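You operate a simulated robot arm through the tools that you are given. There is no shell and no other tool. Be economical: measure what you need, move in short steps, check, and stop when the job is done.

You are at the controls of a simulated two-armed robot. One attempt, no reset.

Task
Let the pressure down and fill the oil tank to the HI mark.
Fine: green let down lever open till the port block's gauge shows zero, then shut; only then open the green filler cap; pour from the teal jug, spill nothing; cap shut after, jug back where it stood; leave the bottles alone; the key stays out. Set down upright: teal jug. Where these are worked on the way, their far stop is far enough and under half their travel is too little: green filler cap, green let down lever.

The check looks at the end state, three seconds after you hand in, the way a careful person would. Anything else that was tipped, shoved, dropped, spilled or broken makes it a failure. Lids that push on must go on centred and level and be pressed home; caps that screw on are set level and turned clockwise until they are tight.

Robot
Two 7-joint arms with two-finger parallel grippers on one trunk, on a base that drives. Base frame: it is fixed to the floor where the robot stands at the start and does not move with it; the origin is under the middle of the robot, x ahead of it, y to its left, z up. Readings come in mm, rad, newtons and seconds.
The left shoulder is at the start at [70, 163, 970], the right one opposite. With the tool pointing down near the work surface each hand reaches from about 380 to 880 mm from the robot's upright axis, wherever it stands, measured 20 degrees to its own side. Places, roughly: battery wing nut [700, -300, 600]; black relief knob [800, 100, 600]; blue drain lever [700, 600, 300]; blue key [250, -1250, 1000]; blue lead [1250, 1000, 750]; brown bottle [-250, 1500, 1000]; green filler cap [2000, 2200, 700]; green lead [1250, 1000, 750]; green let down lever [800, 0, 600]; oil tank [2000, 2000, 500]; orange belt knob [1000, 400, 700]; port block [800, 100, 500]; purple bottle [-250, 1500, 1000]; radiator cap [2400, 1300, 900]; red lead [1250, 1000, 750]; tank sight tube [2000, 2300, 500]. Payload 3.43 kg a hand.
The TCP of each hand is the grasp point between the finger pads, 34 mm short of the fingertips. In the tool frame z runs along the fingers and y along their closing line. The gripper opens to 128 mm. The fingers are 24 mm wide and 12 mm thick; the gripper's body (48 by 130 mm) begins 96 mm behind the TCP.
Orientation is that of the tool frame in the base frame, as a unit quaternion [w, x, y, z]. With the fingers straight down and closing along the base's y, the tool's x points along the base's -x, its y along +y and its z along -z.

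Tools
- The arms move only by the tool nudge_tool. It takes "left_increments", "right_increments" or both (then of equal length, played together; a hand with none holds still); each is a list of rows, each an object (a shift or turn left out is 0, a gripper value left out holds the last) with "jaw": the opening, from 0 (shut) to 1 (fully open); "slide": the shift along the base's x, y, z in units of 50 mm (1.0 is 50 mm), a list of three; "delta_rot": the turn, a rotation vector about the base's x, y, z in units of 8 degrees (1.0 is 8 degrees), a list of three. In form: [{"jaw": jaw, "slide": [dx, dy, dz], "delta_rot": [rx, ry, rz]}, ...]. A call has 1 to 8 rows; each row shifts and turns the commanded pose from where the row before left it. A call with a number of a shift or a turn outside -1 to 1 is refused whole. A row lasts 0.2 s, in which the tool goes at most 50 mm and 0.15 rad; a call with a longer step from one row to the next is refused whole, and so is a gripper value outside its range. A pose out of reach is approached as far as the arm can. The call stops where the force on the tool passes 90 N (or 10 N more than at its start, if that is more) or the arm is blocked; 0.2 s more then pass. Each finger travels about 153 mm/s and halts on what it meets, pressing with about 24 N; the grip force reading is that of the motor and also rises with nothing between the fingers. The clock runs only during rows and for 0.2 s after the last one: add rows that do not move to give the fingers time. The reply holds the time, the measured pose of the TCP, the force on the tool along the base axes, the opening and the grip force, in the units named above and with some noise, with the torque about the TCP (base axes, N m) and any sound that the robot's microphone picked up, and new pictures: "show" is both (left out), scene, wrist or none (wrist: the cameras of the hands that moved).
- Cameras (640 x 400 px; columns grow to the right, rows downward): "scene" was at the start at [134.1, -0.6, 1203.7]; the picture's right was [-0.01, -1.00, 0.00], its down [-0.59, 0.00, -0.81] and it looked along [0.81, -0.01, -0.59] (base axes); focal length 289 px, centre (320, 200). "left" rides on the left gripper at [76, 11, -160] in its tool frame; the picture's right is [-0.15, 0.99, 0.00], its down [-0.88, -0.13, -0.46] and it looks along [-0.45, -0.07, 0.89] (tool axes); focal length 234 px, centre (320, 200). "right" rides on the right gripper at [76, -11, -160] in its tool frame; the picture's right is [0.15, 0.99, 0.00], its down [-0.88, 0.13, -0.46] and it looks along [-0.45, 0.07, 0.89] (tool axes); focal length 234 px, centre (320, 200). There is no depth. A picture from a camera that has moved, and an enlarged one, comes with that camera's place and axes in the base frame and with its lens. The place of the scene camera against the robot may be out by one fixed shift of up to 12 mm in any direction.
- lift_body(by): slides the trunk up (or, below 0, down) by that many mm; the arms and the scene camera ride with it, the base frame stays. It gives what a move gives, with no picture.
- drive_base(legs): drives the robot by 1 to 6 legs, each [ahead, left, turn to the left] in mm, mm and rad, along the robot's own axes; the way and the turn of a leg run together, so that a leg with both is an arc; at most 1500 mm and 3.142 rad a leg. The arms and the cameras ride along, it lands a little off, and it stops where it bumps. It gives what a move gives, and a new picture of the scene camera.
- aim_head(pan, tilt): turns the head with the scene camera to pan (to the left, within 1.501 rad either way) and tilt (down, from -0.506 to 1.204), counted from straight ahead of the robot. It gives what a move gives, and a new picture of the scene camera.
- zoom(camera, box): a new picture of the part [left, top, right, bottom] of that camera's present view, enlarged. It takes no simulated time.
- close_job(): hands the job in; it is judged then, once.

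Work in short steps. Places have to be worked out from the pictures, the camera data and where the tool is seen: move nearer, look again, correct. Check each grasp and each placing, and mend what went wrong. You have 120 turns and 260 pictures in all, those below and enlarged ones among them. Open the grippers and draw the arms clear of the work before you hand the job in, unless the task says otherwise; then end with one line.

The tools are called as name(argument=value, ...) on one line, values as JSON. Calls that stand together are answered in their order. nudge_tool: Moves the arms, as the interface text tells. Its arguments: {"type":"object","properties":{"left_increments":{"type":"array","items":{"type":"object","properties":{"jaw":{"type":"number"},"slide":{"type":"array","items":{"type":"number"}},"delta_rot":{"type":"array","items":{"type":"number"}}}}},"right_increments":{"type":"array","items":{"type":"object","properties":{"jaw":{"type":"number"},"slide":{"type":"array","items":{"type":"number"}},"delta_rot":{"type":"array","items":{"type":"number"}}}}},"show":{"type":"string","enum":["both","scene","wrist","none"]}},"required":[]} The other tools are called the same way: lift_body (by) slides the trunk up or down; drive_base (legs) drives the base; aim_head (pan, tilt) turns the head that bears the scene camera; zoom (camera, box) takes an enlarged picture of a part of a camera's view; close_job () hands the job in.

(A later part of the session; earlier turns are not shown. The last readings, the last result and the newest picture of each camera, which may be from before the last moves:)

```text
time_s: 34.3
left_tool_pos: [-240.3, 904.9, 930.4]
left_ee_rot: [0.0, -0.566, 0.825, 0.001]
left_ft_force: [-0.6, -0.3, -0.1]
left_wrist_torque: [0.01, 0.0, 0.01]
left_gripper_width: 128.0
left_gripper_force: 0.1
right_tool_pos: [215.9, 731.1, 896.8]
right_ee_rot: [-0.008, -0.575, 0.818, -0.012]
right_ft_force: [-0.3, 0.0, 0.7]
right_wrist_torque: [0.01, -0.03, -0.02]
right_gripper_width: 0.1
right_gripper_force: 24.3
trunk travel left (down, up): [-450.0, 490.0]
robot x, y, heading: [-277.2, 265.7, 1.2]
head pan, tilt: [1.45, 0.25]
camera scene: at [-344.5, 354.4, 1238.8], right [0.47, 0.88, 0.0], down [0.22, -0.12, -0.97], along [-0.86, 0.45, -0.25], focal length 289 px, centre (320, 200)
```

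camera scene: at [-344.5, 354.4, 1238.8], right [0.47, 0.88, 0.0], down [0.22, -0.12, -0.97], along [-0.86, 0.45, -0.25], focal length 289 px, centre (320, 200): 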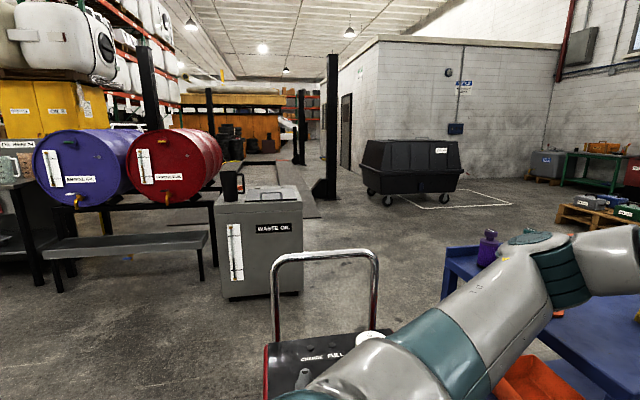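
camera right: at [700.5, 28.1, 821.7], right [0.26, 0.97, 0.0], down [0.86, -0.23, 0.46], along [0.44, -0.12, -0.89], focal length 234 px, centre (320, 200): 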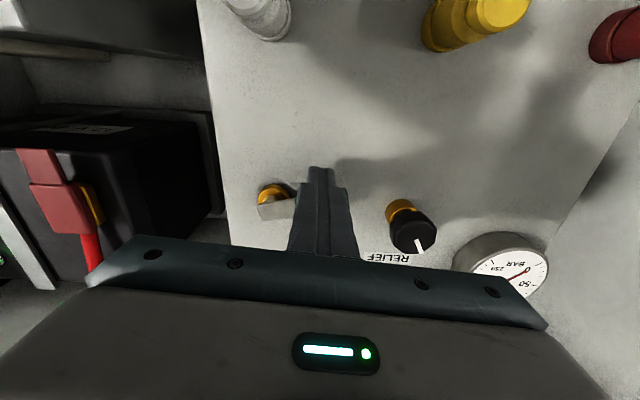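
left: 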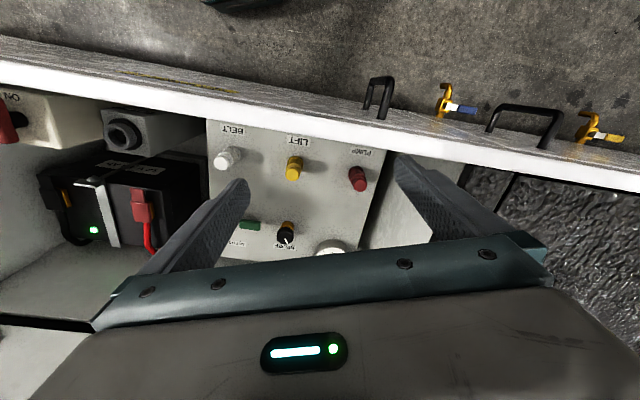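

There seems to be a jug at the left edge and one on the waste oil cabinet; I turn to look.

zoom(camera="scene", box=[0, 130, 320, 330])

drive_base(legs=[[0, 0, 0.5]])

```text
2.00 times, centred on (160, 230) of scene
camera zoom: at [-344.5, 354.4, 1238.8], right [0.47, 0.88, 0.0], down [0.22, -0.12, -0.97], along [-0.86, 0.45, -0.25], focal length 577 px, centre (640, 140)
```

zoom: 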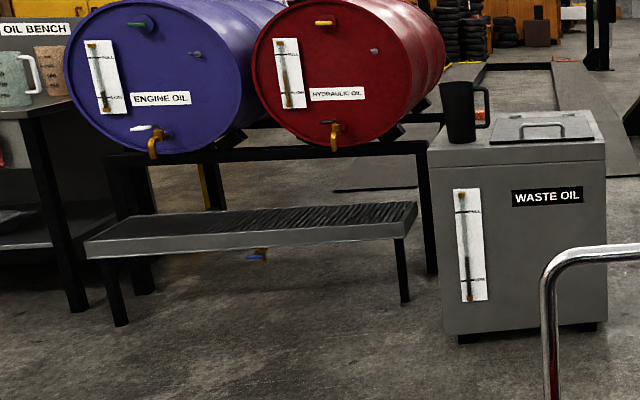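

```text
time_s: 36.1
left_tool_pos: [-548.5, 846.0, 931.1]
left_ee_rot: [-0.001, 0.752, -0.66, 0.0]
left_ft_force: [1.5, 1.1, 0.1]
left_wrist_torque: [0.04, -0.02, -0.03]
left_gripper_width: 128.1
left_gripper_force: 0.0
right_tool_pos: [-65.4, 909.7, 897.4]
right_ee_rot: [0.006, 0.758, -0.653, 0.012]
right_ft_force: [0.3, 0.3, 0.4]
right_wrist_torque: [0.0, -0.02, 0.03]
right_gripper_width: 0.0
right_gripper_force: 23.5
trunk travel left (down, up): [-450.0, 490.0]
robot x, y, heading: [-276.3, 264.1, 1.704]
head pan, tilt: [1.45, 0.25]
camera scene: at [-380.3, 312.5, 1238.8], right [-0.01, 1.0, 0.0], down [0.25, 0.0, -0.97], along [-0.97, -0.01, -0.25], focal length 289 px, centre (320, 200)
```

scene: 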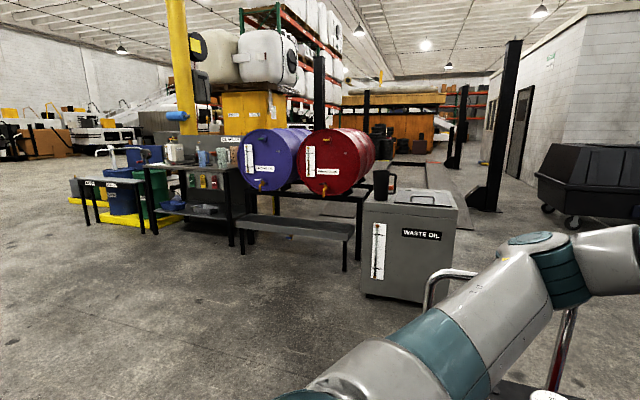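

zoom(camera="scene", box=[60, 120, 260, 245])

```text
3.20 times, centred on (160, 182) of scene
camera zoom: at [-380.3, 312.5, 1238.8], right [-0.01, 1.0, 0.0], down [0.25, 0.0, -0.97], along [-0.97, -0.01, -0.25], focal length 924 px, centre (832, 256)
```

zoom: 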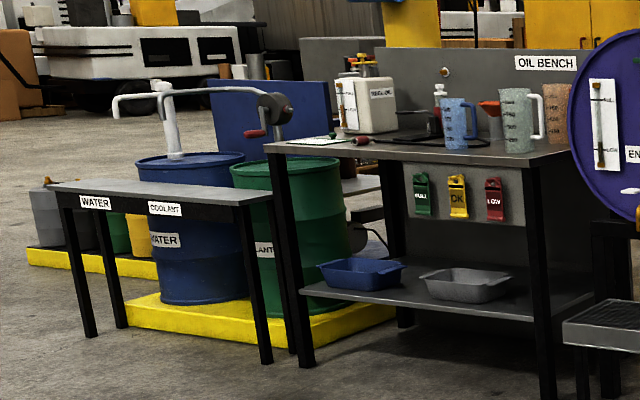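

A greenish jug stands on the oil bench ~3 m away. I check the other directions before concluding it's the teal one.

aim_head(pan=0.0, tilt=0.3)

aim_head(pan=-1.0, tilt=0.3)

```text
time_s: 37.7
left_tool_pos: [-548.3, 845.9, 932.0]
left_ee_rot: [0.0, 0.752, -0.66, 0.0]
left_ft_force: [0.3, 0.2, 0.8]
left_wrist_torque: [-0.01, -0.03, 0.04]
left_gripper_width: 128.2
left_gripper_force: 0.0
right_tool_pos: [-66.6, 908.6, 897.1]
right_ee_rot: [0.006, 0.758, -0.652, 0.013]
right_ft_force: [0.3, 0.5, 0.5]
right_wrist_torque: [-0.01, 0.01, -0.01]
right_gripper_width: 0.0
right_gripper_force: 23.8
trunk travel left (down, up): [-450.0, 490.0]
robot x, y, heading: [-276.5, 268.2, 1.701]
head pan, tilt: [0.0, 0.3]
camera scene: at [-298.6, 406.0, 1234.1], right [0.99, 0.13, 0.0], down [0.04, -0.29, -0.96], along [-0.12, 0.95, -0.3], focal length 289 px, centre (320, 200)
```

scene: 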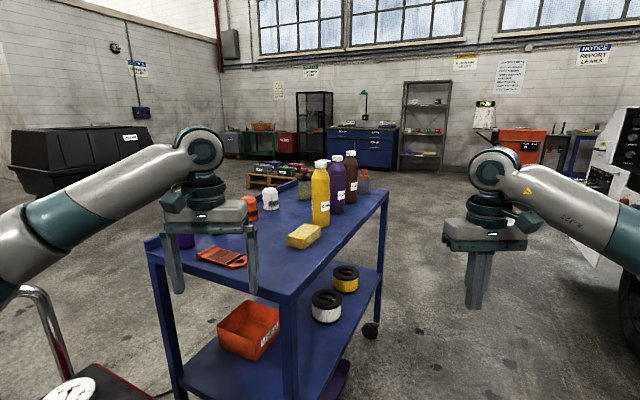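

```text
time_s: 39.0
left_tool_pos: [-548.9, 846.6, 932.2]
left_ee_rot: [0.0, 0.751, -0.661, 0.0]
left_ft_force: [0.1, 0.3, -0.7]
left_wrist_torque: [-0.01, 0.04, -0.02]
left_gripper_width: 128.2
left_gripper_force: 0.1
right_tool_pos: [-65.1, 909.8, 896.7]
right_ee_rot: [0.007, 0.758, -0.653, 0.013]
right_ft_force: [-1.0, -0.4, 0.1]
right_wrist_torque: [0.0, -0.01, -0.02]
right_gripper_width: 0.0
right_gripper_force: 24.2
trunk travel left (down, up): [-450.0, 490.0]
robot x, y, heading: [-275.2, 266.1, 1.697]
head pan, tilt: [-1.0, 0.3]
camera scene: at [-215.1, 373.7, 1234.1], right [0.65, -0.76, 0.0], down [-0.23, -0.19, -0.96], along [0.73, 0.62, -0.3], focal length 289 px, centre (320, 200)
```

scene: 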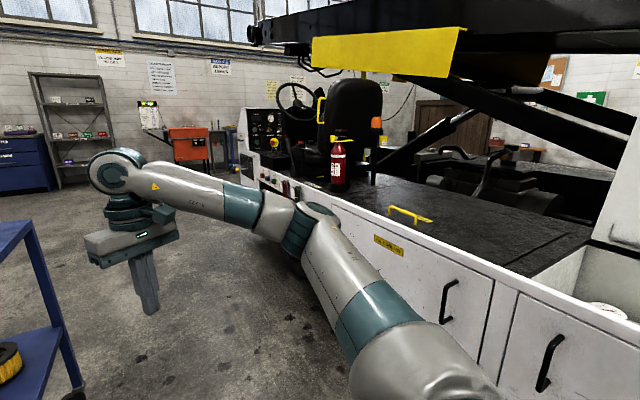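

The tank is around the vehicle's far side; the bench's green jug looks like the one. I turn to face −x and drive toward the oil bench.

drive_base(legs=[[0, 0, 1.44], [1000, 950, 0]])

aim_head(pan=0.0, tilt=0.3)

```text
time_s: 43.8
left_tool_pos: [-918.8, 46.2, 930.9]
left_ee_rot: [0.0, 1.0, -0.005, 0.001]
left_ft_force: [0.1, -0.1, 0.3]
left_wrist_torque: [-0.01, -0.01, 0.0]
left_gripper_width: 127.9
left_gripper_force: 0.1
right_tool_pos: [-915.6, 534.3, 896.6]
right_ee_rot: [-0.004, 1.0, 0.005, 0.015]
right_ft_force: [-0.3, -0.5, 0.0]
right_wrist_torque: [0.03, -0.02, 0.0]
right_gripper_width: 0.0
right_gripper_force: 23.5
trunk travel left (down, up): [-450.0, 490.0]
robot x, y, heading: [-305.1, 239.0, 3.135]
head pan, tilt: [-1.0, 0.3]
stopped in leg 2: the robot was blocked; the commanded pose is now the measured one
camera scene: at [-408.0, 315.6, 1234.0], right [0.85, 0.53, 0.0], down [0.16, -0.25, -0.96], along [-0.51, 0.81, -0.3], focal length 289 px, centre (320, 200)
```

scene: 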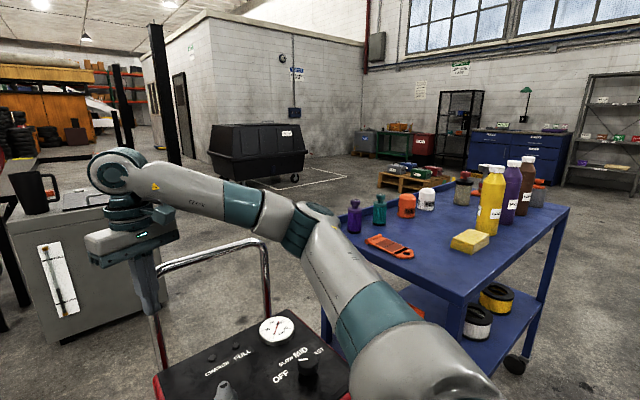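

```text
time_s: 45.1
left_tool_pos: [-918.2, 48.2, 931.8]
left_ee_rot: [0.0, 1.0, -0.005, 0.0]
left_ft_force: [-0.2, -0.3, 0.7]
left_wrist_torque: [0.0, -0.01, 0.04]
left_gripper_width: 127.8
left_gripper_force: 0.1
right_tool_pos: [-913.1, 535.2, 897.2]
right_ee_rot: [-0.003, 1.0, 0.005, 0.014]
right_ft_force: [0.0, 0.4, 0.3]
right_wrist_torque: [0.02, 0.0, 0.0]
right_gripper_width: 0.0
right_gripper_force: 23.8
trunk travel left (down, up): [-450.0, 490.0]
robot x, y, heading: [-303.7, 238.7, 3.135]
head pan, tilt: [0.0, 0.3]
camera scene: at [-450.4, 238.7, 1234.1], right [0.01, 1.0, 0.0], down [0.3, 0.0, -0.96], along [-0.96, 0.01, -0.3], focal length 289 px, centre (320, 200)
```

scene: 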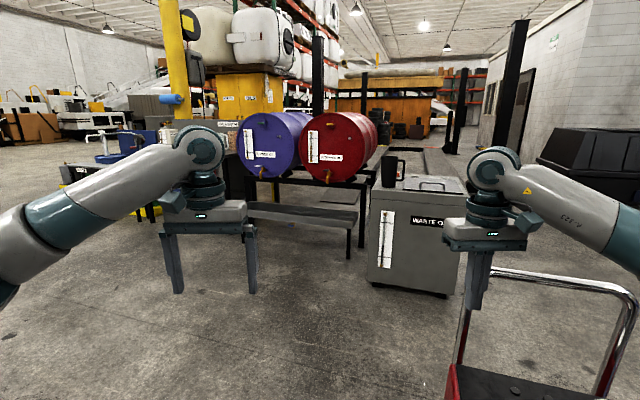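

The base got blocked almost at once. I look around the base to find what it touches.

aim_head(pan=0.9, tilt=1.0)

aim_head(pan=-0.7, tilt=1.0)

```text
time_s: 46.3
left_tool_pos: [-917.0, 47.8, 932.0]
left_ee_rot: [-0.001, 1.0, -0.004, 0.0]
left_ft_force: [-0.3, 0.3, -0.2]
left_wrist_torque: [-0.01, -0.03, 0.02]
left_gripper_width: 127.8
left_gripper_force: 0.0
right_tool_pos: [-914.0, 536.1, 897.4]
right_ee_rot: [-0.003, 1.0, 0.004, 0.015]
right_ft_force: [-0.5, 0.1, -0.3]
right_wrist_torque: [0.01, 0.01, 0.01]
right_gripper_width: 0.0
right_gripper_force: 24.1
trunk travel left (down, up): [-450.0, 490.0]
robot x, y, heading: [-302.8, 236.8, 3.134]
head pan, tilt: [0.901, 1.0]
camera scene: at [-400.8, 183.6, 1174.7], right [-0.78, 0.63, 0.0], down [0.53, 0.65, -0.54], along [-0.34, -0.42, -0.84], focal length 289 px, centre (320, 200)
```

scene: 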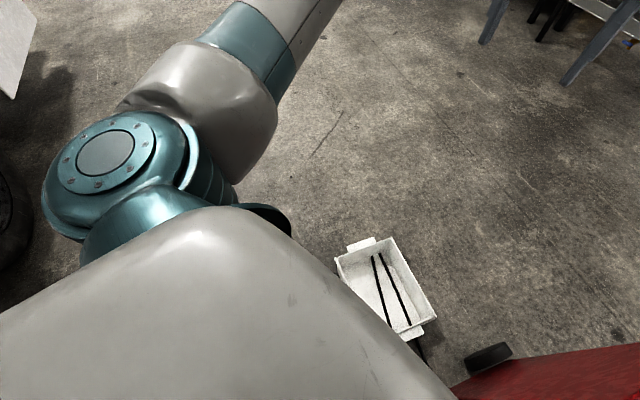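

```text
time_s: 47.9
left_tool_pos: [-917.9, 47.7, 932.1]
left_ee_rot: [0.0, 1.0, -0.005, 0.0]
left_ft_force: [-0.6, -0.4, -0.7]
left_wrist_torque: [0.01, -0.02, 0.03]
left_gripper_width: 127.9
left_gripper_force: 0.0
right_tool_pos: [-912.9, 535.4, 897.1]
right_ee_rot: [-0.003, 1.0, 0.005, 0.014]
right_ft_force: [0.0, 1.2, -0.1]
right_wrist_torque: [0.01, -0.01, -0.01]
right_gripper_width: 0.3
right_gripper_force: 24.7
trunk travel left (down, up): [-450.0, 490.0]
robot x, y, heading: [-297.4, 235.3, 3.132]
head pan, tilt: [-0.7, 1.0]
camera scene: at [-409.9, 283.1, 1174.6], right [0.65, 0.76, 0.0], down [0.64, -0.55, -0.54], along [-0.41, 0.35, -0.84], focal length 289 px, centre (320, 200)
```

scene: 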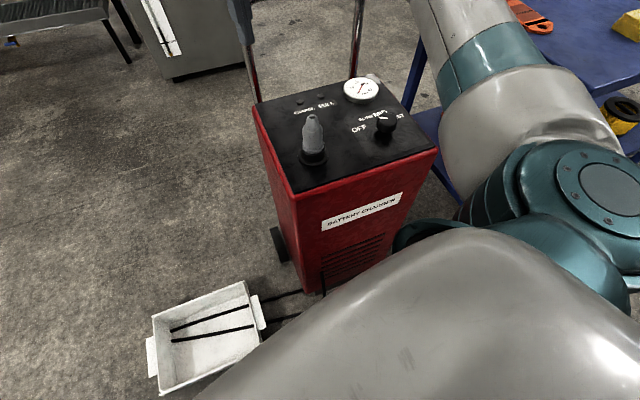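

A battery charger and a tray with leads stand right in front of me, the right fingers likely near its handle. I back away first and then pass around to the left of the tray.

drive_base(legs=[[-80, 0, 0]])

```text
time_s: 49.0
left_tool_pos: [-837.9, 47.5, 933.2]
left_ee_rot: [0.0, 1.0, -0.005, 0.0]
left_ft_force: [1.1, -0.2, 0.4]
left_wrist_torque: [-0.01, 0.02, 0.01]
left_gripper_width: 128.0
left_gripper_force: 0.0
right_tool_pos: [-833.2, 535.2, 898.2]
right_ee_rot: [-0.004, 1.0, 0.006, 0.013]
right_ft_force: [0.7, -0.8, -0.1]
right_wrist_torque: [0.02, 0.03, 0.01]
right_gripper_width: 0.3
right_gripper_force: 24.1
trunk travel left (down, up): [-450.0, 490.0]
robot x, y, heading: [-220.4, 234.7, 3.136]
head pan, tilt: [-0.7, 1.0]
camera scene: at [-329.6, 282.4, 1174.7], right [0.65, 0.76, 0.0], down [0.64, -0.55, -0.54], along [-0.41, 0.35, -0.84], focal length 289 px, centre (320, 200)
```

scene: 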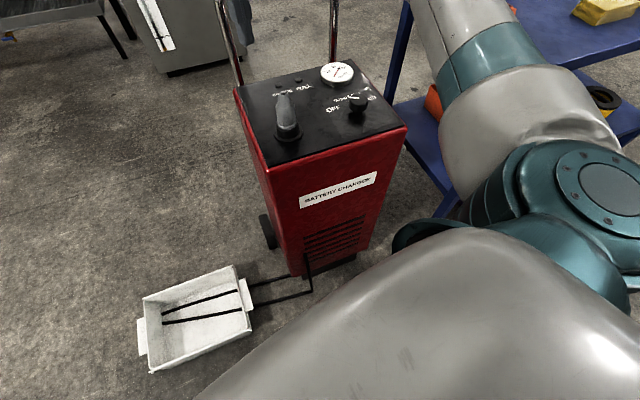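

Backed clear. Now sidestep left around the tray, then drive toward the bench.

drive_base(legs=[[60, 790, 0]])

aim_head(pan=0.0, tilt=0.45)

```text
time_s: 53.2
left_tool_pos: [-894.9, -743.6, 931.6]
left_ee_rot: [0.0, 1.0, 0.005, 0.0]
left_ft_force: [0.3, 0.0, 0.2]
left_wrist_torque: [0.04, -0.01, 0.0]
left_gripper_width: 127.8
left_gripper_force: 0.0
right_tool_pos: [-898.6, -256.1, 898.1]
right_ee_rot: [-0.003, 1.0, 0.016, 0.013]
right_ft_force: [-0.5, -0.9, 1.1]
right_wrist_torque: [0.03, -0.02, -0.01]
right_gripper_width: 0.0
right_gripper_force: 24.3
trunk travel left (down, up): [-450.0, 490.0]
robot x, y, heading: [-280.0, -540.6, -3.128]
head pan, tilt: [-0.7, 1.0]
camera scene: at [-391.6, -498.5, 1174.6], right [0.64, 0.77, 0.0], down [0.65, -0.53, -0.54], along [-0.42, 0.34, -0.84], focal length 289 px, centre (320, 200)
```

scene: 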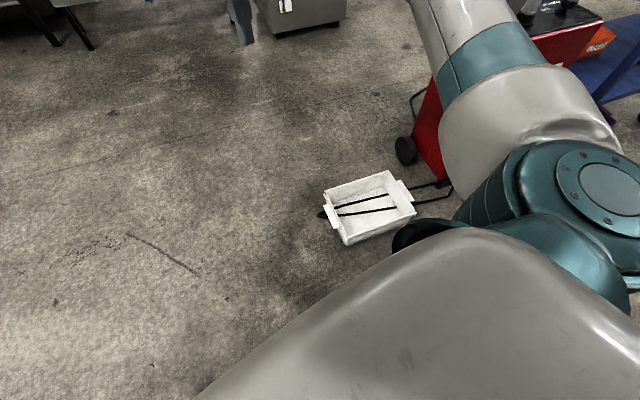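

```text
time_s: 54.3
left_tool_pos: [-894.5, -744.6, 932.4]
left_ee_rot: [0.0, 1.0, 0.005, 0.0]
left_ft_force: [-0.7, 0.3, 0.0]
left_wrist_torque: [-0.03, -0.01, 0.03]
left_gripper_width: 127.7
left_gripper_force: 0.0
right_tool_pos: [-901.4, -257.0, 897.1]
right_ee_rot: [-0.004, 1.0, 0.016, 0.014]
right_ft_force: [-0.2, 0.7, 0.5]
right_wrist_torque: [0.03, 0.0, -0.03]
right_gripper_width: 0.2
right_gripper_force: 24.2
trunk travel left (down, up): [-450.0, 490.0]
robot x, y, heading: [-285.6, -543.4, -3.129]
head pan, tilt: [0.0, 0.45]
camera scene: at [-429.7, -543.3, 1220.1], right [-0.01, 1.0, 0.0], down [0.44, 0.0, -0.9], along [-0.9, -0.01, -0.44], focal length 289 px, centre (320, 200)
```

scene: 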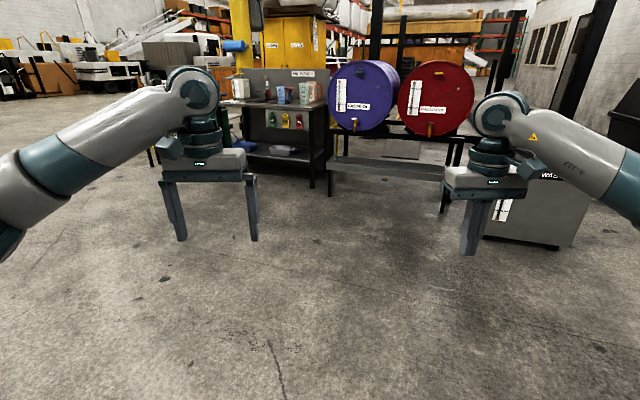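

Clear floor ahead. I drive 1400 ahead and 250 left toward the bench, then look again.

drive_base(legs=[[1400, 250, 0]])

zoom(camera="scene", box=[160, 40, 480, 240])

```text
time_s: 61.3
left_tool_pos: [-2279.0, -1038.5, 930.6]
left_ee_rot: [0.001, 1.0, 0.017, 0.0]
left_ft_force: [-0.3, -0.8, -0.8]
left_wrist_torque: [-0.01, 0.01, -0.02]
left_gripper_width: 127.8
left_gripper_force: 0.0
right_tool_pos: [-2295.7, -551.0, 897.5]
right_ee_rot: [-0.004, 1.0, 0.027, 0.014]
right_ft_force: [-0.6, -0.7, -0.1]
right_wrist_torque: [-0.03, -0.02, 0.01]
right_gripper_width: 0.0
right_gripper_force: 24.0
trunk travel left (down, up): [-450.0, 490.0]
robot x, y, heading: [-1676.7, -822.8, -3.105]
head pan, tilt: [0.0, 0.45]
camera scene: at [-1818.8, -827.3, 1220.1], right [-0.03, 1.0, 0.0], down [0.44, 0.02, -0.9], along [-0.9, -0.03, -0.44], focal length 289 px, centre (320, 200)
```

scene: 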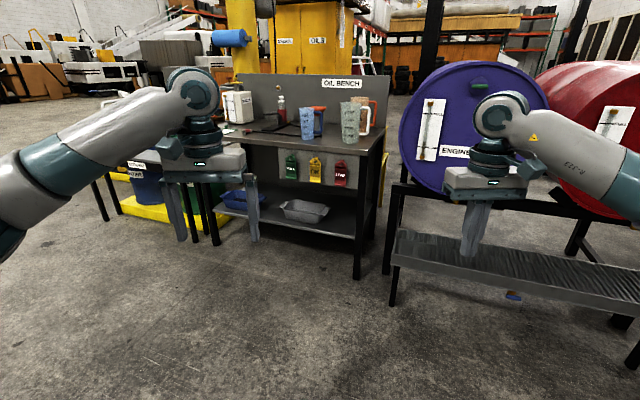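

```text
2.00 times, centred on (320, 140) of scene
camera zoom: at [-1818.8, -827.3, 1220.1], right [-0.03, 1.0, 0.0], down [0.44, 0.02, -0.9], along [-0.9, -0.03, -0.44], focal length 577 px, centre (320, 320)
```

zoom: 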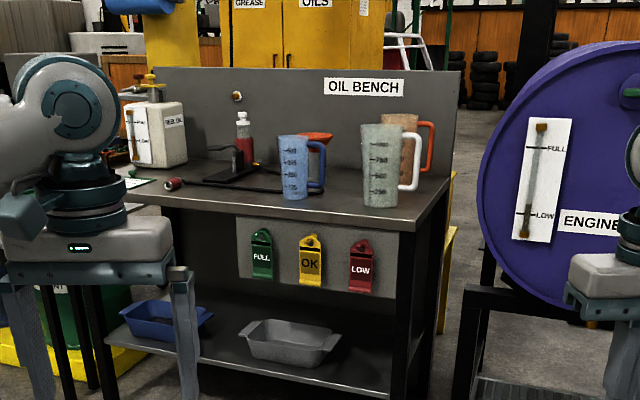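

zoom(camera="scene", box=[280, 80, 400, 160])

zoom(camera="scene", box=[200, 80, 320, 160])

```text
5.00 times, centred on (340, 120) of scene
camera zoom: at [-1818.8, -827.3, 1220.1], right [-0.03, 1.0, 0.0], down [0.44, 0.02, -0.9], along [-0.9, -0.03, -0.44], focal length 1444 px, centre (220, 600)
```

zoom: 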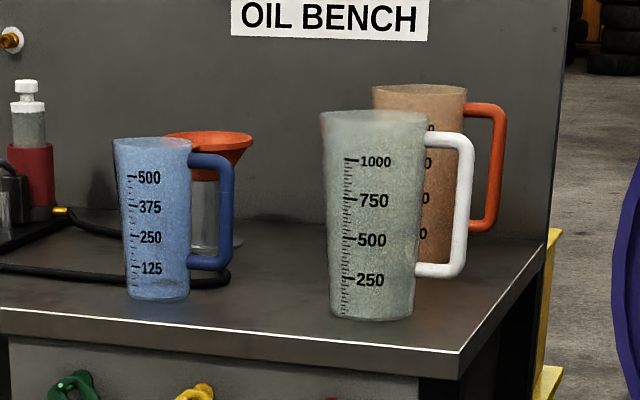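

```text
5.00 times, centred on (260, 120) of scene
camera zoom: at [-1818.8, -827.3, 1220.1], right [-0.03, 1.0, 0.0], down [0.44, 0.02, -0.9], along [-0.9, -0.03, -0.44], focal length 1444 px, centre (620, 600)
```

zoom: 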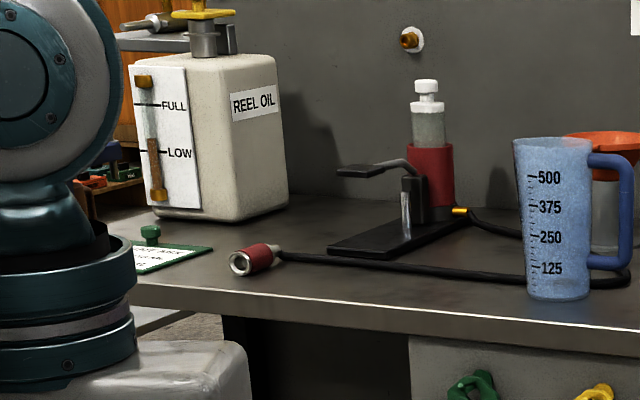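

The bench jugs are blue, clear and orange, all empty, so none is the teal jug. On the blue cart I noticed teal items; I turn back and look toward the cart and tank.

drive_base(legs=[[0, 0, -2.5]])

zoom(camera="scene", box=[160, 40, 480, 240])

```text
time_s: 67.6
left_tool_pos: [-1319.5, -287.1, 931.8]
left_ee_rot: [0.0, -0.333, 0.943, 0.0]
left_ft_force: [0.0, 0.2, -0.5]
left_wrist_torque: [0.0, 0.05, 0.02]
left_gripper_width: 128.1
left_gripper_force: 0.1
right_tool_pos: [-1012.2, -663.8, 896.0]
right_ee_rot: [-0.013, -0.343, 0.939, -0.008]
right_ft_force: [0.0, 0.1, 0.5]
right_wrist_torque: [-0.03, -0.01, 0.02]
right_gripper_width: 0.0
right_gripper_force: 24.1
trunk travel left (down, up): [-450.0, 490.0]
robot x, y, heading: [-1675.5, -820.2, 0.683]
head pan, tilt: [0.0, 0.45]
camera scene: at [-1565.7, -733.0, 1220.2], right [0.63, -0.78, 0.0], down [-0.34, -0.27, -0.9], along [0.7, 0.57, -0.44], focal length 289 px, centre (320, 200)
```

scene: 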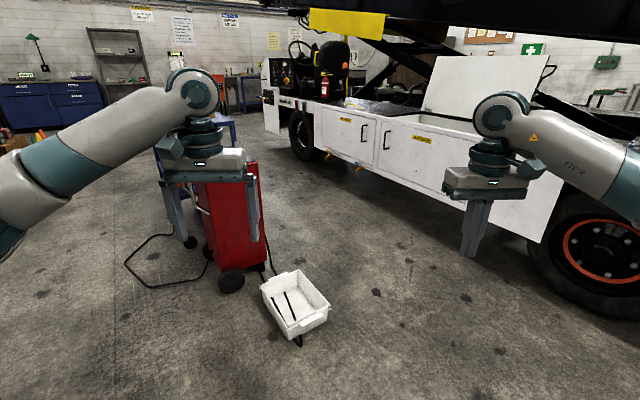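

```text
2.00 times, centred on (320, 140) of scene
camera zoom: at [-1565.7, -733.0, 1220.2], right [0.63, -0.78, 0.0], down [-0.34, -0.27, -0.9], along [0.7, 0.57, -0.44], focal length 577 px, centre (320, 320)
```

zoom: 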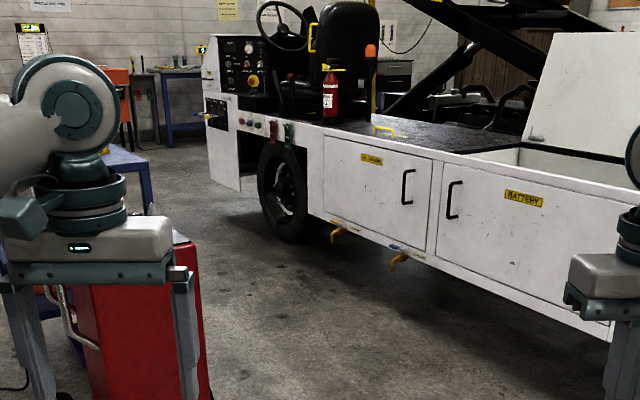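

Still no teal jug visible. I drive back around the tray to the corridor between cart and vehicle, heading along it, to see cart and tank.

drive_base(legs=[[0, 0, 0.48], [915, -1146, 0]])

```text
time_s: 76.3
left_tool_pos: [-203.8, 227.5, 931.5]
left_ee_rot: [0.0, -0.556, 0.831, 0.0]
left_ft_force: [-0.3, -0.8, -0.2]
left_wrist_torque: [0.02, 0.01, 0.01]
left_gripper_width: 128.2
left_gripper_force: 0.0
right_tool_pos: [245.6, 42.8, 896.9]
right_ee_rot: [-0.01, -0.565, 0.825, -0.011]
right_ft_force: [0.3, 0.2, 0.3]
right_wrist_torque: [-0.05, 0.01, 0.04]
right_gripper_width: 0.1
right_gripper_force: 24.1
trunk travel left (down, up): [-450.0, 490.0]
robot x, y, heading: [-257.0, -415.2, 1.18]
head pan, tilt: [0.0, 0.45]
camera scene: at [-206.5, -280.9, 1220.1], right [0.93, -0.38, 0.0], down [-0.17, -0.4, -0.9], along [0.34, 0.83, -0.44], focal length 289 px, centre (320, 200)
```

scene: 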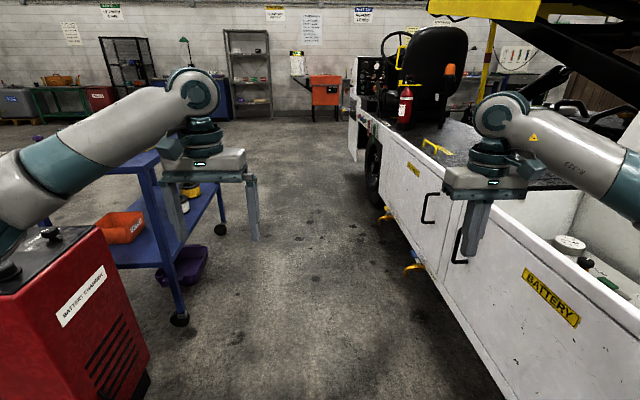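

Corridor is clear. I drive 780 ahead and look left at the cart and right over the deck.

drive_base(legs=[[780, 0, 0]])

aim_head(pan=1.0, tilt=0.5)

aim_head(pan=-0.4, tilt=0.3)

```text
time_s: 80.5
left_tool_pos: [82.9, 955.1, 930.7]
left_ee_rot: [0.0, -0.56, 0.828, 0.0]
left_ft_force: [-0.6, 1.0, -0.8]
left_wrist_torque: [-0.02, 0.03, -0.06]
left_gripper_width: 128.3
left_gripper_force: 0.1
right_tool_pos: [537.0, 775.0, 897.3]
right_ee_rot: [-0.01, -0.569, 0.822, -0.011]
right_ft_force: [-0.1, 0.1, 0.3]
right_wrist_torque: [-0.02, 0.0, -0.01]
right_gripper_width: 0.0
right_gripper_force: 24.3
trunk travel left (down, up): [-450.0, 490.0]
robot x, y, heading: [37.7, 315.7, 1.196]
head pan, tilt: [0.0, 0.45]
camera scene: at [86.1, 446.0, 1220.1], right [0.93, -0.37, 0.0], down [-0.16, -0.4, -0.9], along [0.33, 0.84, -0.44], focal length 289 px, centre (320, 200)
```

scene: 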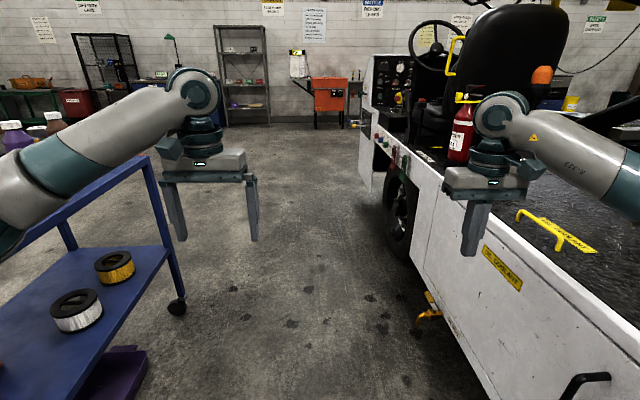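

```text
time_s: 81.8
left_tool_pos: [84.8, 954.4, 932.1]
left_ee_rot: [0.0, -0.561, 0.828, 0.0]
left_ft_force: [1.0, -0.3, 0.3]
left_wrist_torque: [-0.04, 0.0, 0.0]
left_gripper_width: 127.8
left_gripper_force: 0.1
right_tool_pos: [536.5, 774.5, 897.9]
right_ee_rot: [-0.01, -0.57, 0.822, -0.011]
right_ft_force: [0.2, -0.4, -0.4]
right_wrist_torque: [-0.02, 0.02, 0.0]
right_gripper_width: 0.1
right_gripper_force: 24.2
trunk travel left (down, up): [-450.0, 490.0]
robot x, y, heading: [35.0, 317.3, 1.193]
head pan, tilt: [1.0, 0.499]
camera scene: at [-1.0, 434.3, 1215.7], right [0.81, 0.58, 0.0], down [0.28, -0.39, -0.88], along [-0.51, 0.71, -0.48], focal length 289 px, centre (320, 200)
```

scene: 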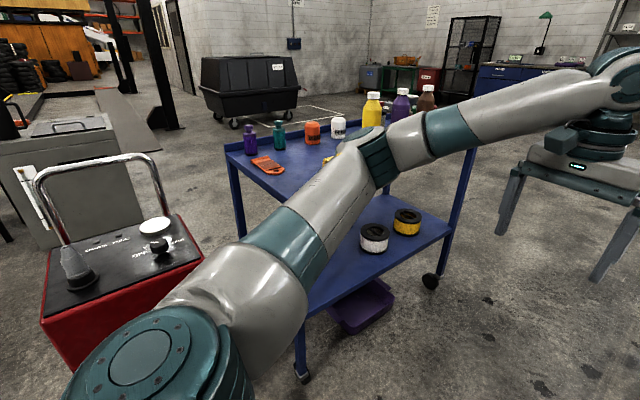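

```text
time_s: 83.3
left_tool_pos: [83.9, 954.7, 932.2]
left_ee_rot: [-0.001, -0.561, 0.828, -0.001]
left_ft_force: [0.0, -0.9, 0.5]
left_wrist_torque: [0.0, -0.02, -0.01]
left_gripper_width: 128.0
left_gripper_force: 0.0
right_tool_pos: [535.8, 774.9, 898.2]
right_ee_rot: [-0.009, -0.57, 0.822, -0.011]
right_ft_force: [0.1, -0.2, -0.2]
right_wrist_torque: [0.03, -0.03, 0.0]
right_gripper_width: 0.0
right_gripper_force: 23.7
trunk travel left (down, up): [-450.0, 490.0]
robot x, y, heading: [37.9, 313.6, 1.189]
head pan, tilt: [-0.4, 0.3]
camera scene: at [117.4, 426.7, 1234.1], right [0.71, -0.7, 0.0], down [-0.21, -0.21, -0.96], along [0.67, 0.68, -0.3], focal length 289 px, centre (320, 200)
```

scene: 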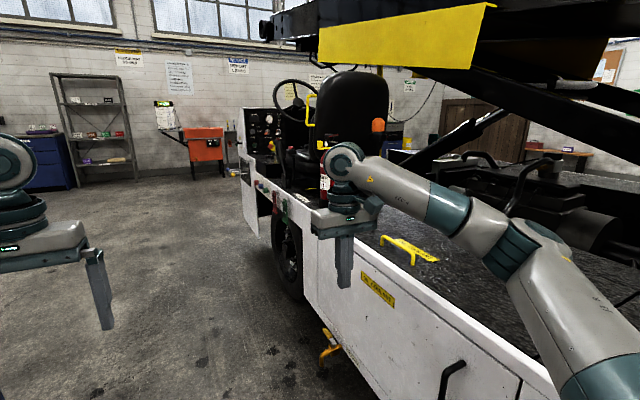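

No teal jug yet. I go further along the corridor to look round the vehicle's front end, where the oil tank should be.

drive_base(legs=[[1300, 150, 0]])

aim_head(pan=-0.9, tilt=0.4)

```text
time_s: 89.9
left_tool_pos: [445.9, 2218.7, 932.2]
left_ee_rot: [-0.001, -0.553, 0.833, 0.0]
left_ft_force: [0.5, -0.3, 0.3]
left_wrist_torque: [-0.01, -0.01, 0.02]
left_gripper_width: 128.3
left_gripper_force: 0.1
right_tool_pos: [895.9, 2031.8, 896.6]
right_ee_rot: [-0.01, -0.562, 0.827, -0.011]
right_ft_force: [-0.5, 0.2, 0.0]
right_wrist_torque: [0.0, 0.01, 0.02]
right_gripper_width: 0.2
right_gripper_force: 24.3
trunk travel left (down, up): [-450.0, 490.0]
robot x, y, heading: [389.6, 1576.7, 1.174]
head pan, tilt: [-0.4, 0.3]
camera scene: at [471.9, 1689.9, 1234.1], right [0.7, -0.71, 0.0], down [-0.21, -0.21, -0.96], along [0.68, 0.67, -0.3], focal length 289 px, centre (320, 200)
```

scene: 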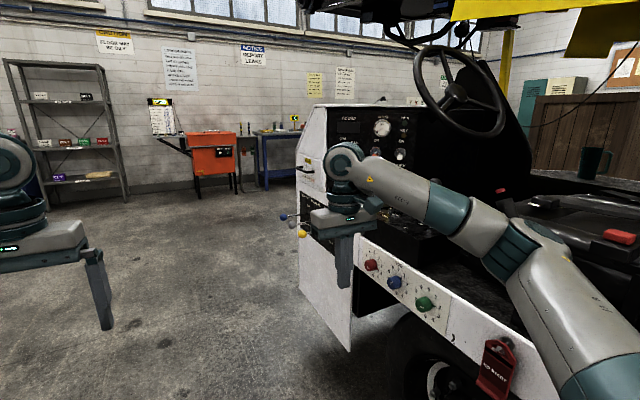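

```text
time_s: 90.9
left_tool_pos: [447.2, 2217.4, 931.6]
left_ee_rot: [0.0, -0.554, 0.833, 0.0]
left_ft_force: [0.1, -0.8, -1.3]
left_wrist_torque: [0.02, 0.0, -0.03]
left_gripper_width: 128.0
left_gripper_force: 0.0
right_tool_pos: [896.0, 2030.9, 896.6]
right_ee_rot: [-0.01, -0.562, 0.827, -0.011]
right_ft_force: [-0.2, -0.9, 0.0]
right_wrist_torque: [0.0, -0.01, 0.03]
right_gripper_width: 0.2
right_gripper_force: 23.6
trunk travel left (down, up): [-450.0, 490.0]
robot x, y, heading: [391.8, 1577.3, 1.173]
head pan, tilt: [-0.901, 0.4]
camera scene: at [494.3, 1649.5, 1224.8], right [0.27, -0.96, 0.0], down [-0.37, -0.11, -0.92], along [0.89, 0.25, -0.39], focal length 289 px, centre (320, 200)
```

scene: 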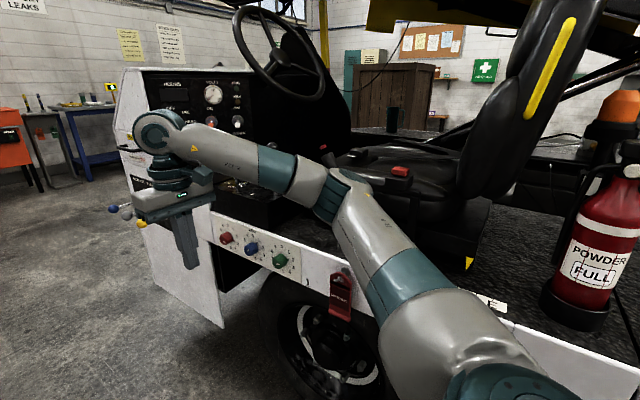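

A dark jug is visible past the seat on the far side. I zoom in.

zoom(camera="scene", box=[330, 80, 490, 180])

```text
4.00 times, centred on (410, 130) of scene
camera zoom: at [494.3, 1649.5, 1224.8], right [0.27, -0.96, 0.0], down [-0.37, -0.11, -0.92], along [0.89, 0.25, -0.39], focal length 1155 px, centre (-40, 480)
```

zoom: 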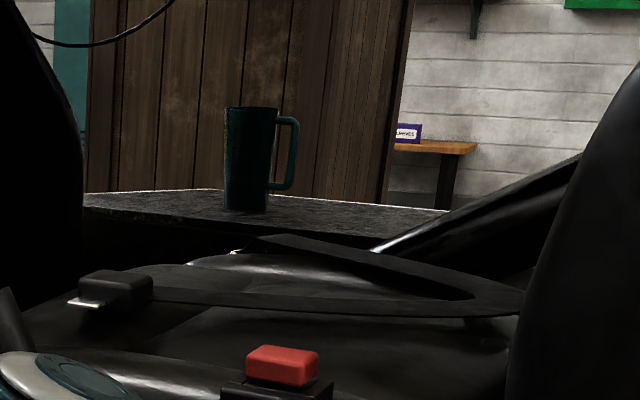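

That is the teal jug, on the far side's deck. I drive round the vehicle's front end, staying well left.

drive_base(legs=[[1150, 300, 0]])

aim_head(pan=-1.3, tilt=0.4)

```text
time_s: 96.8
left_tool_pos: [618.9, 3372.9, 931.8]
left_ee_rot: [0.001, -0.551, 0.834, 0.0]
left_ft_force: [0.1, 1.5, 0.0]
left_wrist_torque: [0.0, -0.06, 0.03]
left_gripper_width: 128.2
left_gripper_force: 0.1
right_tool_pos: [1067.1, 3183.9, 895.4]
right_ee_rot: [-0.009, -0.559, 0.829, -0.011]
right_ft_force: [-0.8, 0.5, -0.7]
right_wrist_torque: [-0.01, 0.01, -0.04]
right_gripper_width: 0.0
right_gripper_force: 24.3
trunk travel left (down, up): [-450.0, 490.0]
robot x, y, heading: [557.1, 2733.7, 1.167]
head pan, tilt: [-0.901, 0.4]
camera scene: at [663.0, 2805.1, 1224.8], right [0.26, -0.96, 0.0], down [-0.38, -0.1, -0.92], along [0.89, 0.24, -0.39], focal length 289 px, centre (320, 200)
```

scene: 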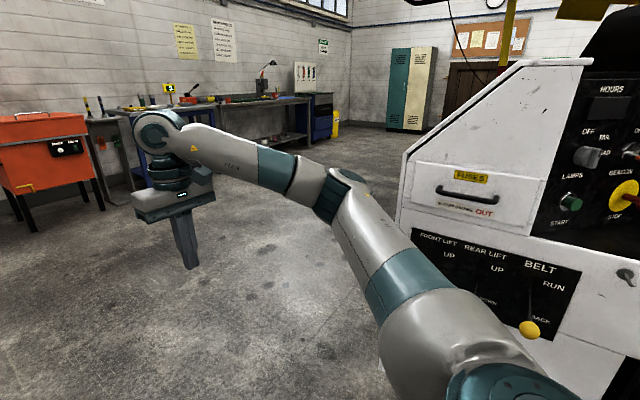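

```text
time_s: 97.7
left_tool_pos: [618.6, 3373.8, 932.3]
left_ee_rot: [0.0, -0.552, 0.834, 0.0]
left_ft_force: [-0.7, -0.3, -0.3]
left_wrist_torque: [0.01, -0.04, -0.02]
left_gripper_width: 128.0
left_gripper_force: 0.1
right_tool_pos: [1066.4, 3183.7, 898.4]
right_ee_rot: [-0.009, -0.559, 0.829, -0.01]
right_ft_force: [0.0, -0.5, 1.0]
right_wrist_torque: [-0.01, 0.01, 0.01]
right_gripper_width: 0.0
right_gripper_force: 23.7
trunk travel left (down, up): [-450.0, 490.0]
robot x, y, heading: [558.4, 2732.4, 1.168]
head pan, tilt: [-1.3, 0.4]
camera scene: at [665.4, 2768.2, 1224.8], right [-0.13, -0.99, 0.0], down [-0.39, 0.05, -0.92], along [0.91, -0.12, -0.39], focal length 289 px, centre (320, 200)
```

scene: 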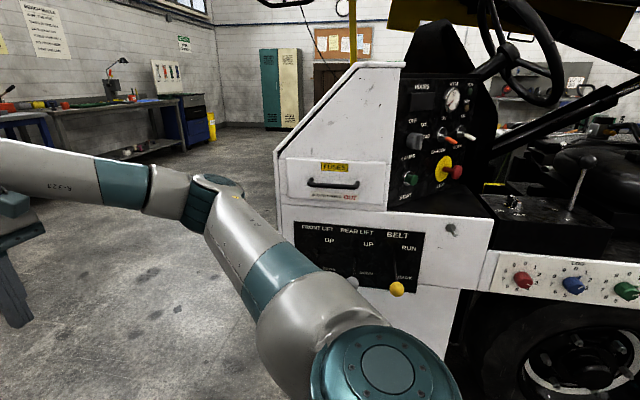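

I continue north past the nose, then turn right to run along the vehicle's front end.

drive_base(legs=[[755, 60, 0], [0, 0, -1.57]])

aim_head(pan=-0.3, tilt=0.35)

```text
time_s: 105.5
left_tool_pos: [1426.5, 3370.7, 932.5]
left_ee_rot: [0.0, 0.202, 0.979, 0.0]
left_ft_force: [-0.4, -0.1, -0.1]
left_wrist_torque: [0.02, 0.0, 0.0]
left_gripper_width: 128.2
left_gripper_force: 0.1
right_tool_pos: [1236.2, 2921.1, 896.6]
right_ee_rot: [-0.015, 0.191, 0.981, 0.0]
right_ft_force: [-1.1, -0.2, 0.1]
right_wrist_torque: [0.01, 0.02, 0.0]
right_gripper_width: 0.0
right_gripper_force: 23.4
trunk travel left (down, up): [-450.0, 490.0]
robot x, y, heading: [788.1, 3437.4, -0.408]
head pan, tilt: [-1.3, 0.4]
camera scene: at [817.3, 3321.1, 1224.8], right [-0.99, 0.13, 0.0], down [0.05, 0.39, -0.92], along [-0.12, -0.91, -0.39], focal length 289 px, centre (320, 200)
```

scene: 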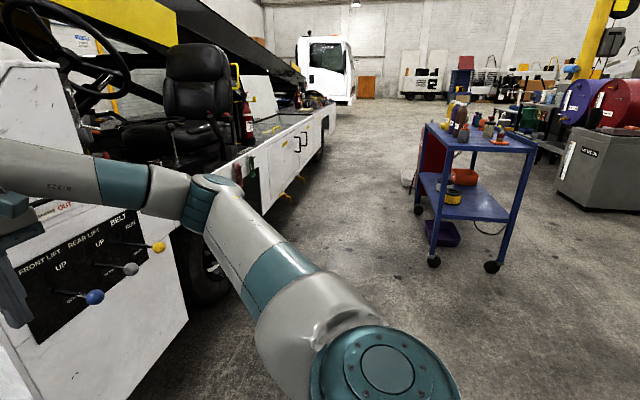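

```text
time_s: 106.8
left_tool_pos: [1426.7, 3370.3, 930.5]
left_ee_rot: [0.0, 0.202, 0.979, 0.0]
left_ft_force: [0.0, 0.0, 0.1]
left_wrist_torque: [-0.01, 0.0, 0.02]
left_gripper_width: 128.0
left_gripper_force: 0.1
right_tool_pos: [1235.8, 2922.4, 896.4]
right_ee_rot: [-0.015, 0.192, 0.981, -0.001]
right_ft_force: [-0.9, -0.7, -0.3]
right_wrist_torque: [0.05, 0.04, -0.03]
right_gripper_width: 0.1
right_gripper_force: 24.7
trunk travel left (down, up): [-450.0, 490.0]
robot x, y, heading: [787.7, 3431.9, -0.402]
head pan, tilt: [-0.3, 0.351]
camera scene: at [900.7, 3352.7, 1229.4], right [-0.65, -0.76, 0.0], down [-0.26, 0.22, -0.94], along [0.71, -0.61, -0.34], focal length 289 px, centre (320, 200)
```

scene: 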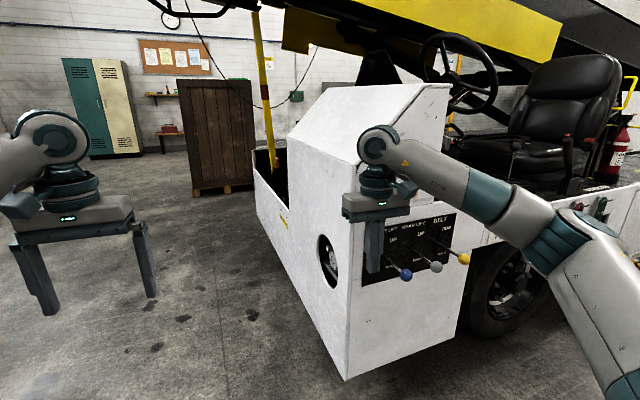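

The right hand is close to the coloured levers, so I sidestep left first, then run ahead along the front and look right.

drive_base(legs=[[0, 350, 0], [1300, 0, 0]])

aim_head(pan=-1.0, tilt=0.5)

```text
time_s: 115.3
left_tool_pos: [2790.7, 3222.0, 931.0]
left_ee_rot: [0.0, 0.187, 0.982, 0.001]
left_ft_force: [0.1, -0.8, 0.5]
left_wrist_torque: [0.0, 0.0, 0.01]
left_gripper_width: 128.2
left_gripper_force: 0.1
right_tool_pos: [2613.4, 2769.0, 896.6]
right_ee_rot: [-0.015, 0.176, 0.984, -0.002]
right_ft_force: [1.1, 0.5, -0.3]
right_wrist_torque: [0.0, 0.03, -0.02]
right_gripper_width: 0.0
right_gripper_force: 23.9
trunk travel left (down, up): [-450.0, 490.0]
robot x, y, heading: [2146.7, 3264.4, -0.374]
head pan, tilt: [-0.3, 0.351]
camera scene: at [2265.8, 3188.4, 1229.3], right [-0.62, -0.78, 0.0], down [-0.27, 0.21, -0.94], along [0.73, -0.59, -0.34], focal length 289 px, centre (320, 200)
```

scene: 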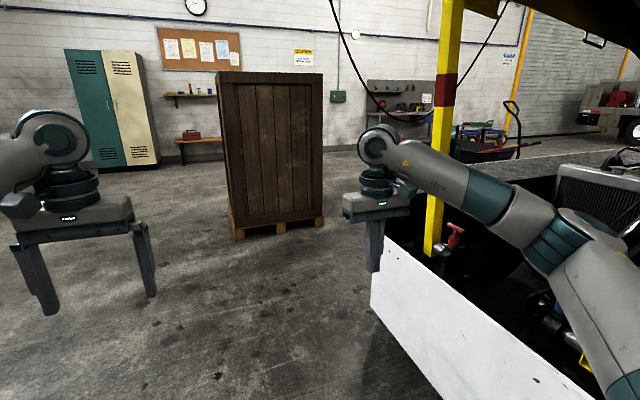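

```text
time_s: 116.4
left_tool_pos: [2790.8, 3222.0, 931.6]
left_ee_rot: [0.0, 0.186, 0.982, 0.0]
left_ft_force: [-0.2, 0.2, 0.8]
left_wrist_torque: [-0.02, 0.02, 0.0]
left_gripper_width: 128.1
left_gripper_force: 0.0
right_tool_pos: [2613.8, 2767.8, 896.2]
right_ee_rot: [-0.014, 0.176, 0.984, -0.001]
right_ft_force: [0.7, 0.6, 0.4]
right_wrist_torque: [-0.01, 0.0, 0.04]
right_gripper_width: 0.0
right_gripper_force: 24.2
trunk travel left (down, up): [-450.0, 490.0]
robot x, y, heading: [2150.2, 3264.1, -0.376]
head pan, tilt: [-1.0, 0.499]
camera scene: at [2210.7, 3157.4, 1215.7], right [-0.98, -0.2, 0.0], down [-0.09, 0.47, -0.88], along [0.17, -0.86, -0.48], focal length 289 px, centre (320, 200)
```

scene: 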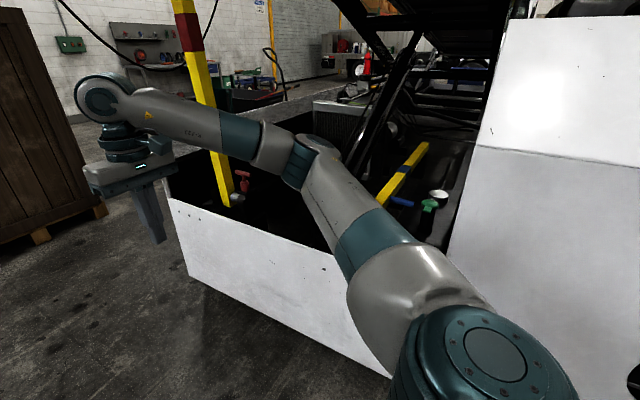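

The green filler cap is visible near (2000,2180,700). I zoom in.

zoom(camera="scene", box=[370, 130, 490, 250])

zoom(camera="scene", box=[220, 70, 420, 220])

```text
3.33 times, centred on (430, 190) of scene
camera zoom: at [2210.7, 3157.4, 1215.7], right [-0.98, -0.2, 0.0], down [-0.09, 0.47, -0.88], along [0.17, -0.86, -0.48], focal length 962 px, centre (-47, 233)
```

zoom: 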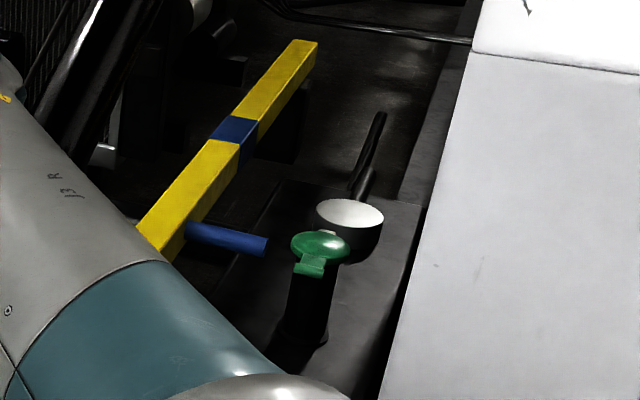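

```text
2.67 times, centred on (320, 145) of scene
camera zoom: at [2210.7, 3157.4, 1215.7], right [-0.98, -0.2, 0.0], down [-0.09, 0.47, -0.88], along [0.17, -0.86, -0.48], focal length 770 px, centre (320, 347)
```

zoom: 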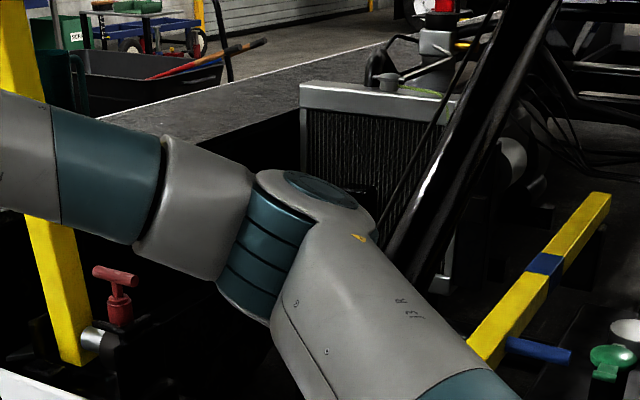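

The flip cap sits on a black neck; the jug is on the far deck around (2850,1730). Both are reachable from the front side, so I drive 850 ahead and turn to face the vehicle's front.

drive_base(legs=[[850, 0, 0], [0, 0, -1.58]])

aim_head(pan=0.0, tilt=0.5)

```text
time_s: 123.3
left_tool_pos: [3327.4, 2405.6, 932.8]
left_ee_rot: [0.001, 0.601, 0.799, 0.001]
left_ft_force: [-0.7, -0.3, -0.8]
left_wrist_torque: [-0.03, 0.0, -0.02]
left_gripper_width: 127.7
left_gripper_force: 0.0
right_tool_pos: [2874.7, 2270.3, 896.8]
right_ee_rot: [-0.006, 0.576, 0.818, 0.008]
right_ft_force: [6.3, 1.4, -3.8]
right_wrist_torque: [-0.15, 0.65, 0.11]
right_gripper_width: 0.1
right_gripper_force: 24.1
trunk travel left (down, up): [-450.0, 490.0]
robot x, y, heading: [2970.3, 2939.8, -1.287]
head pan, tilt: [-1.0, 0.499]
stopped in leg 2: the force on the tool passed its limit (the readings are from after the stop); the commanded pose is now the measured one
camera scene: at [2920.7, 2821.8, 1215.7], right [-0.75, 0.66, 0.0], down [0.31, 0.36, -0.88], along [-0.58, -0.66, -0.48], focal length 289 px, centre (320, 200)
```

scene: 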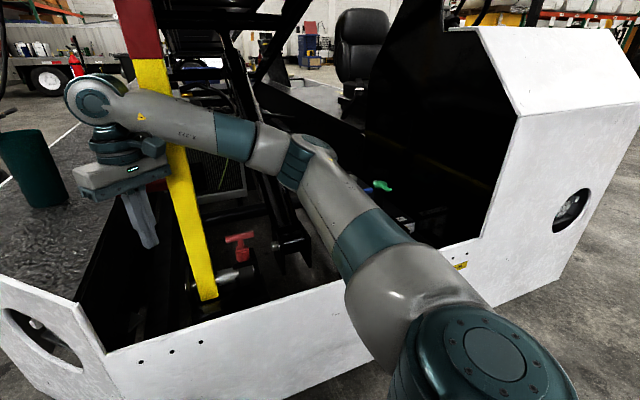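

```text
time_s: 124.6
left_tool_pos: [3327.5, 2404.0, 931.1]
left_ee_rot: [0.0, 0.602, 0.798, 0.0]
left_ft_force: [-0.2, -0.5, 0.6]
left_wrist_torque: [0.0, 0.0, 0.01]
left_gripper_width: 127.8
left_gripper_force: 0.0
right_tool_pos: [2875.5, 2269.1, 895.5]
right_ee_rot: [-0.006, 0.576, 0.817, 0.008]
right_ft_force: [11.2, 1.6, -6.5]
right_wrist_torque: [-0.08, 1.29, 0.23]
right_gripper_width: 0.0
right_gripper_force: 24.0
trunk travel left (down, up): [-450.0, 490.0]
robot x, y, heading: [2969.1, 2935.4, -1.285]
head pan, tilt: [0.0, 0.499]
camera scene: at [3006.8, 2802.5, 1215.6], right [-0.96, -0.28, 0.0], down [-0.13, 0.46, -0.88], along [0.24, -0.84, -0.48], focal length 289 px, centre (320, 200)
```

scene: 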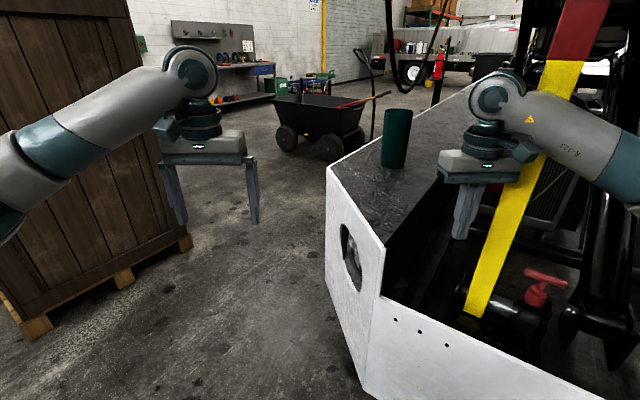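

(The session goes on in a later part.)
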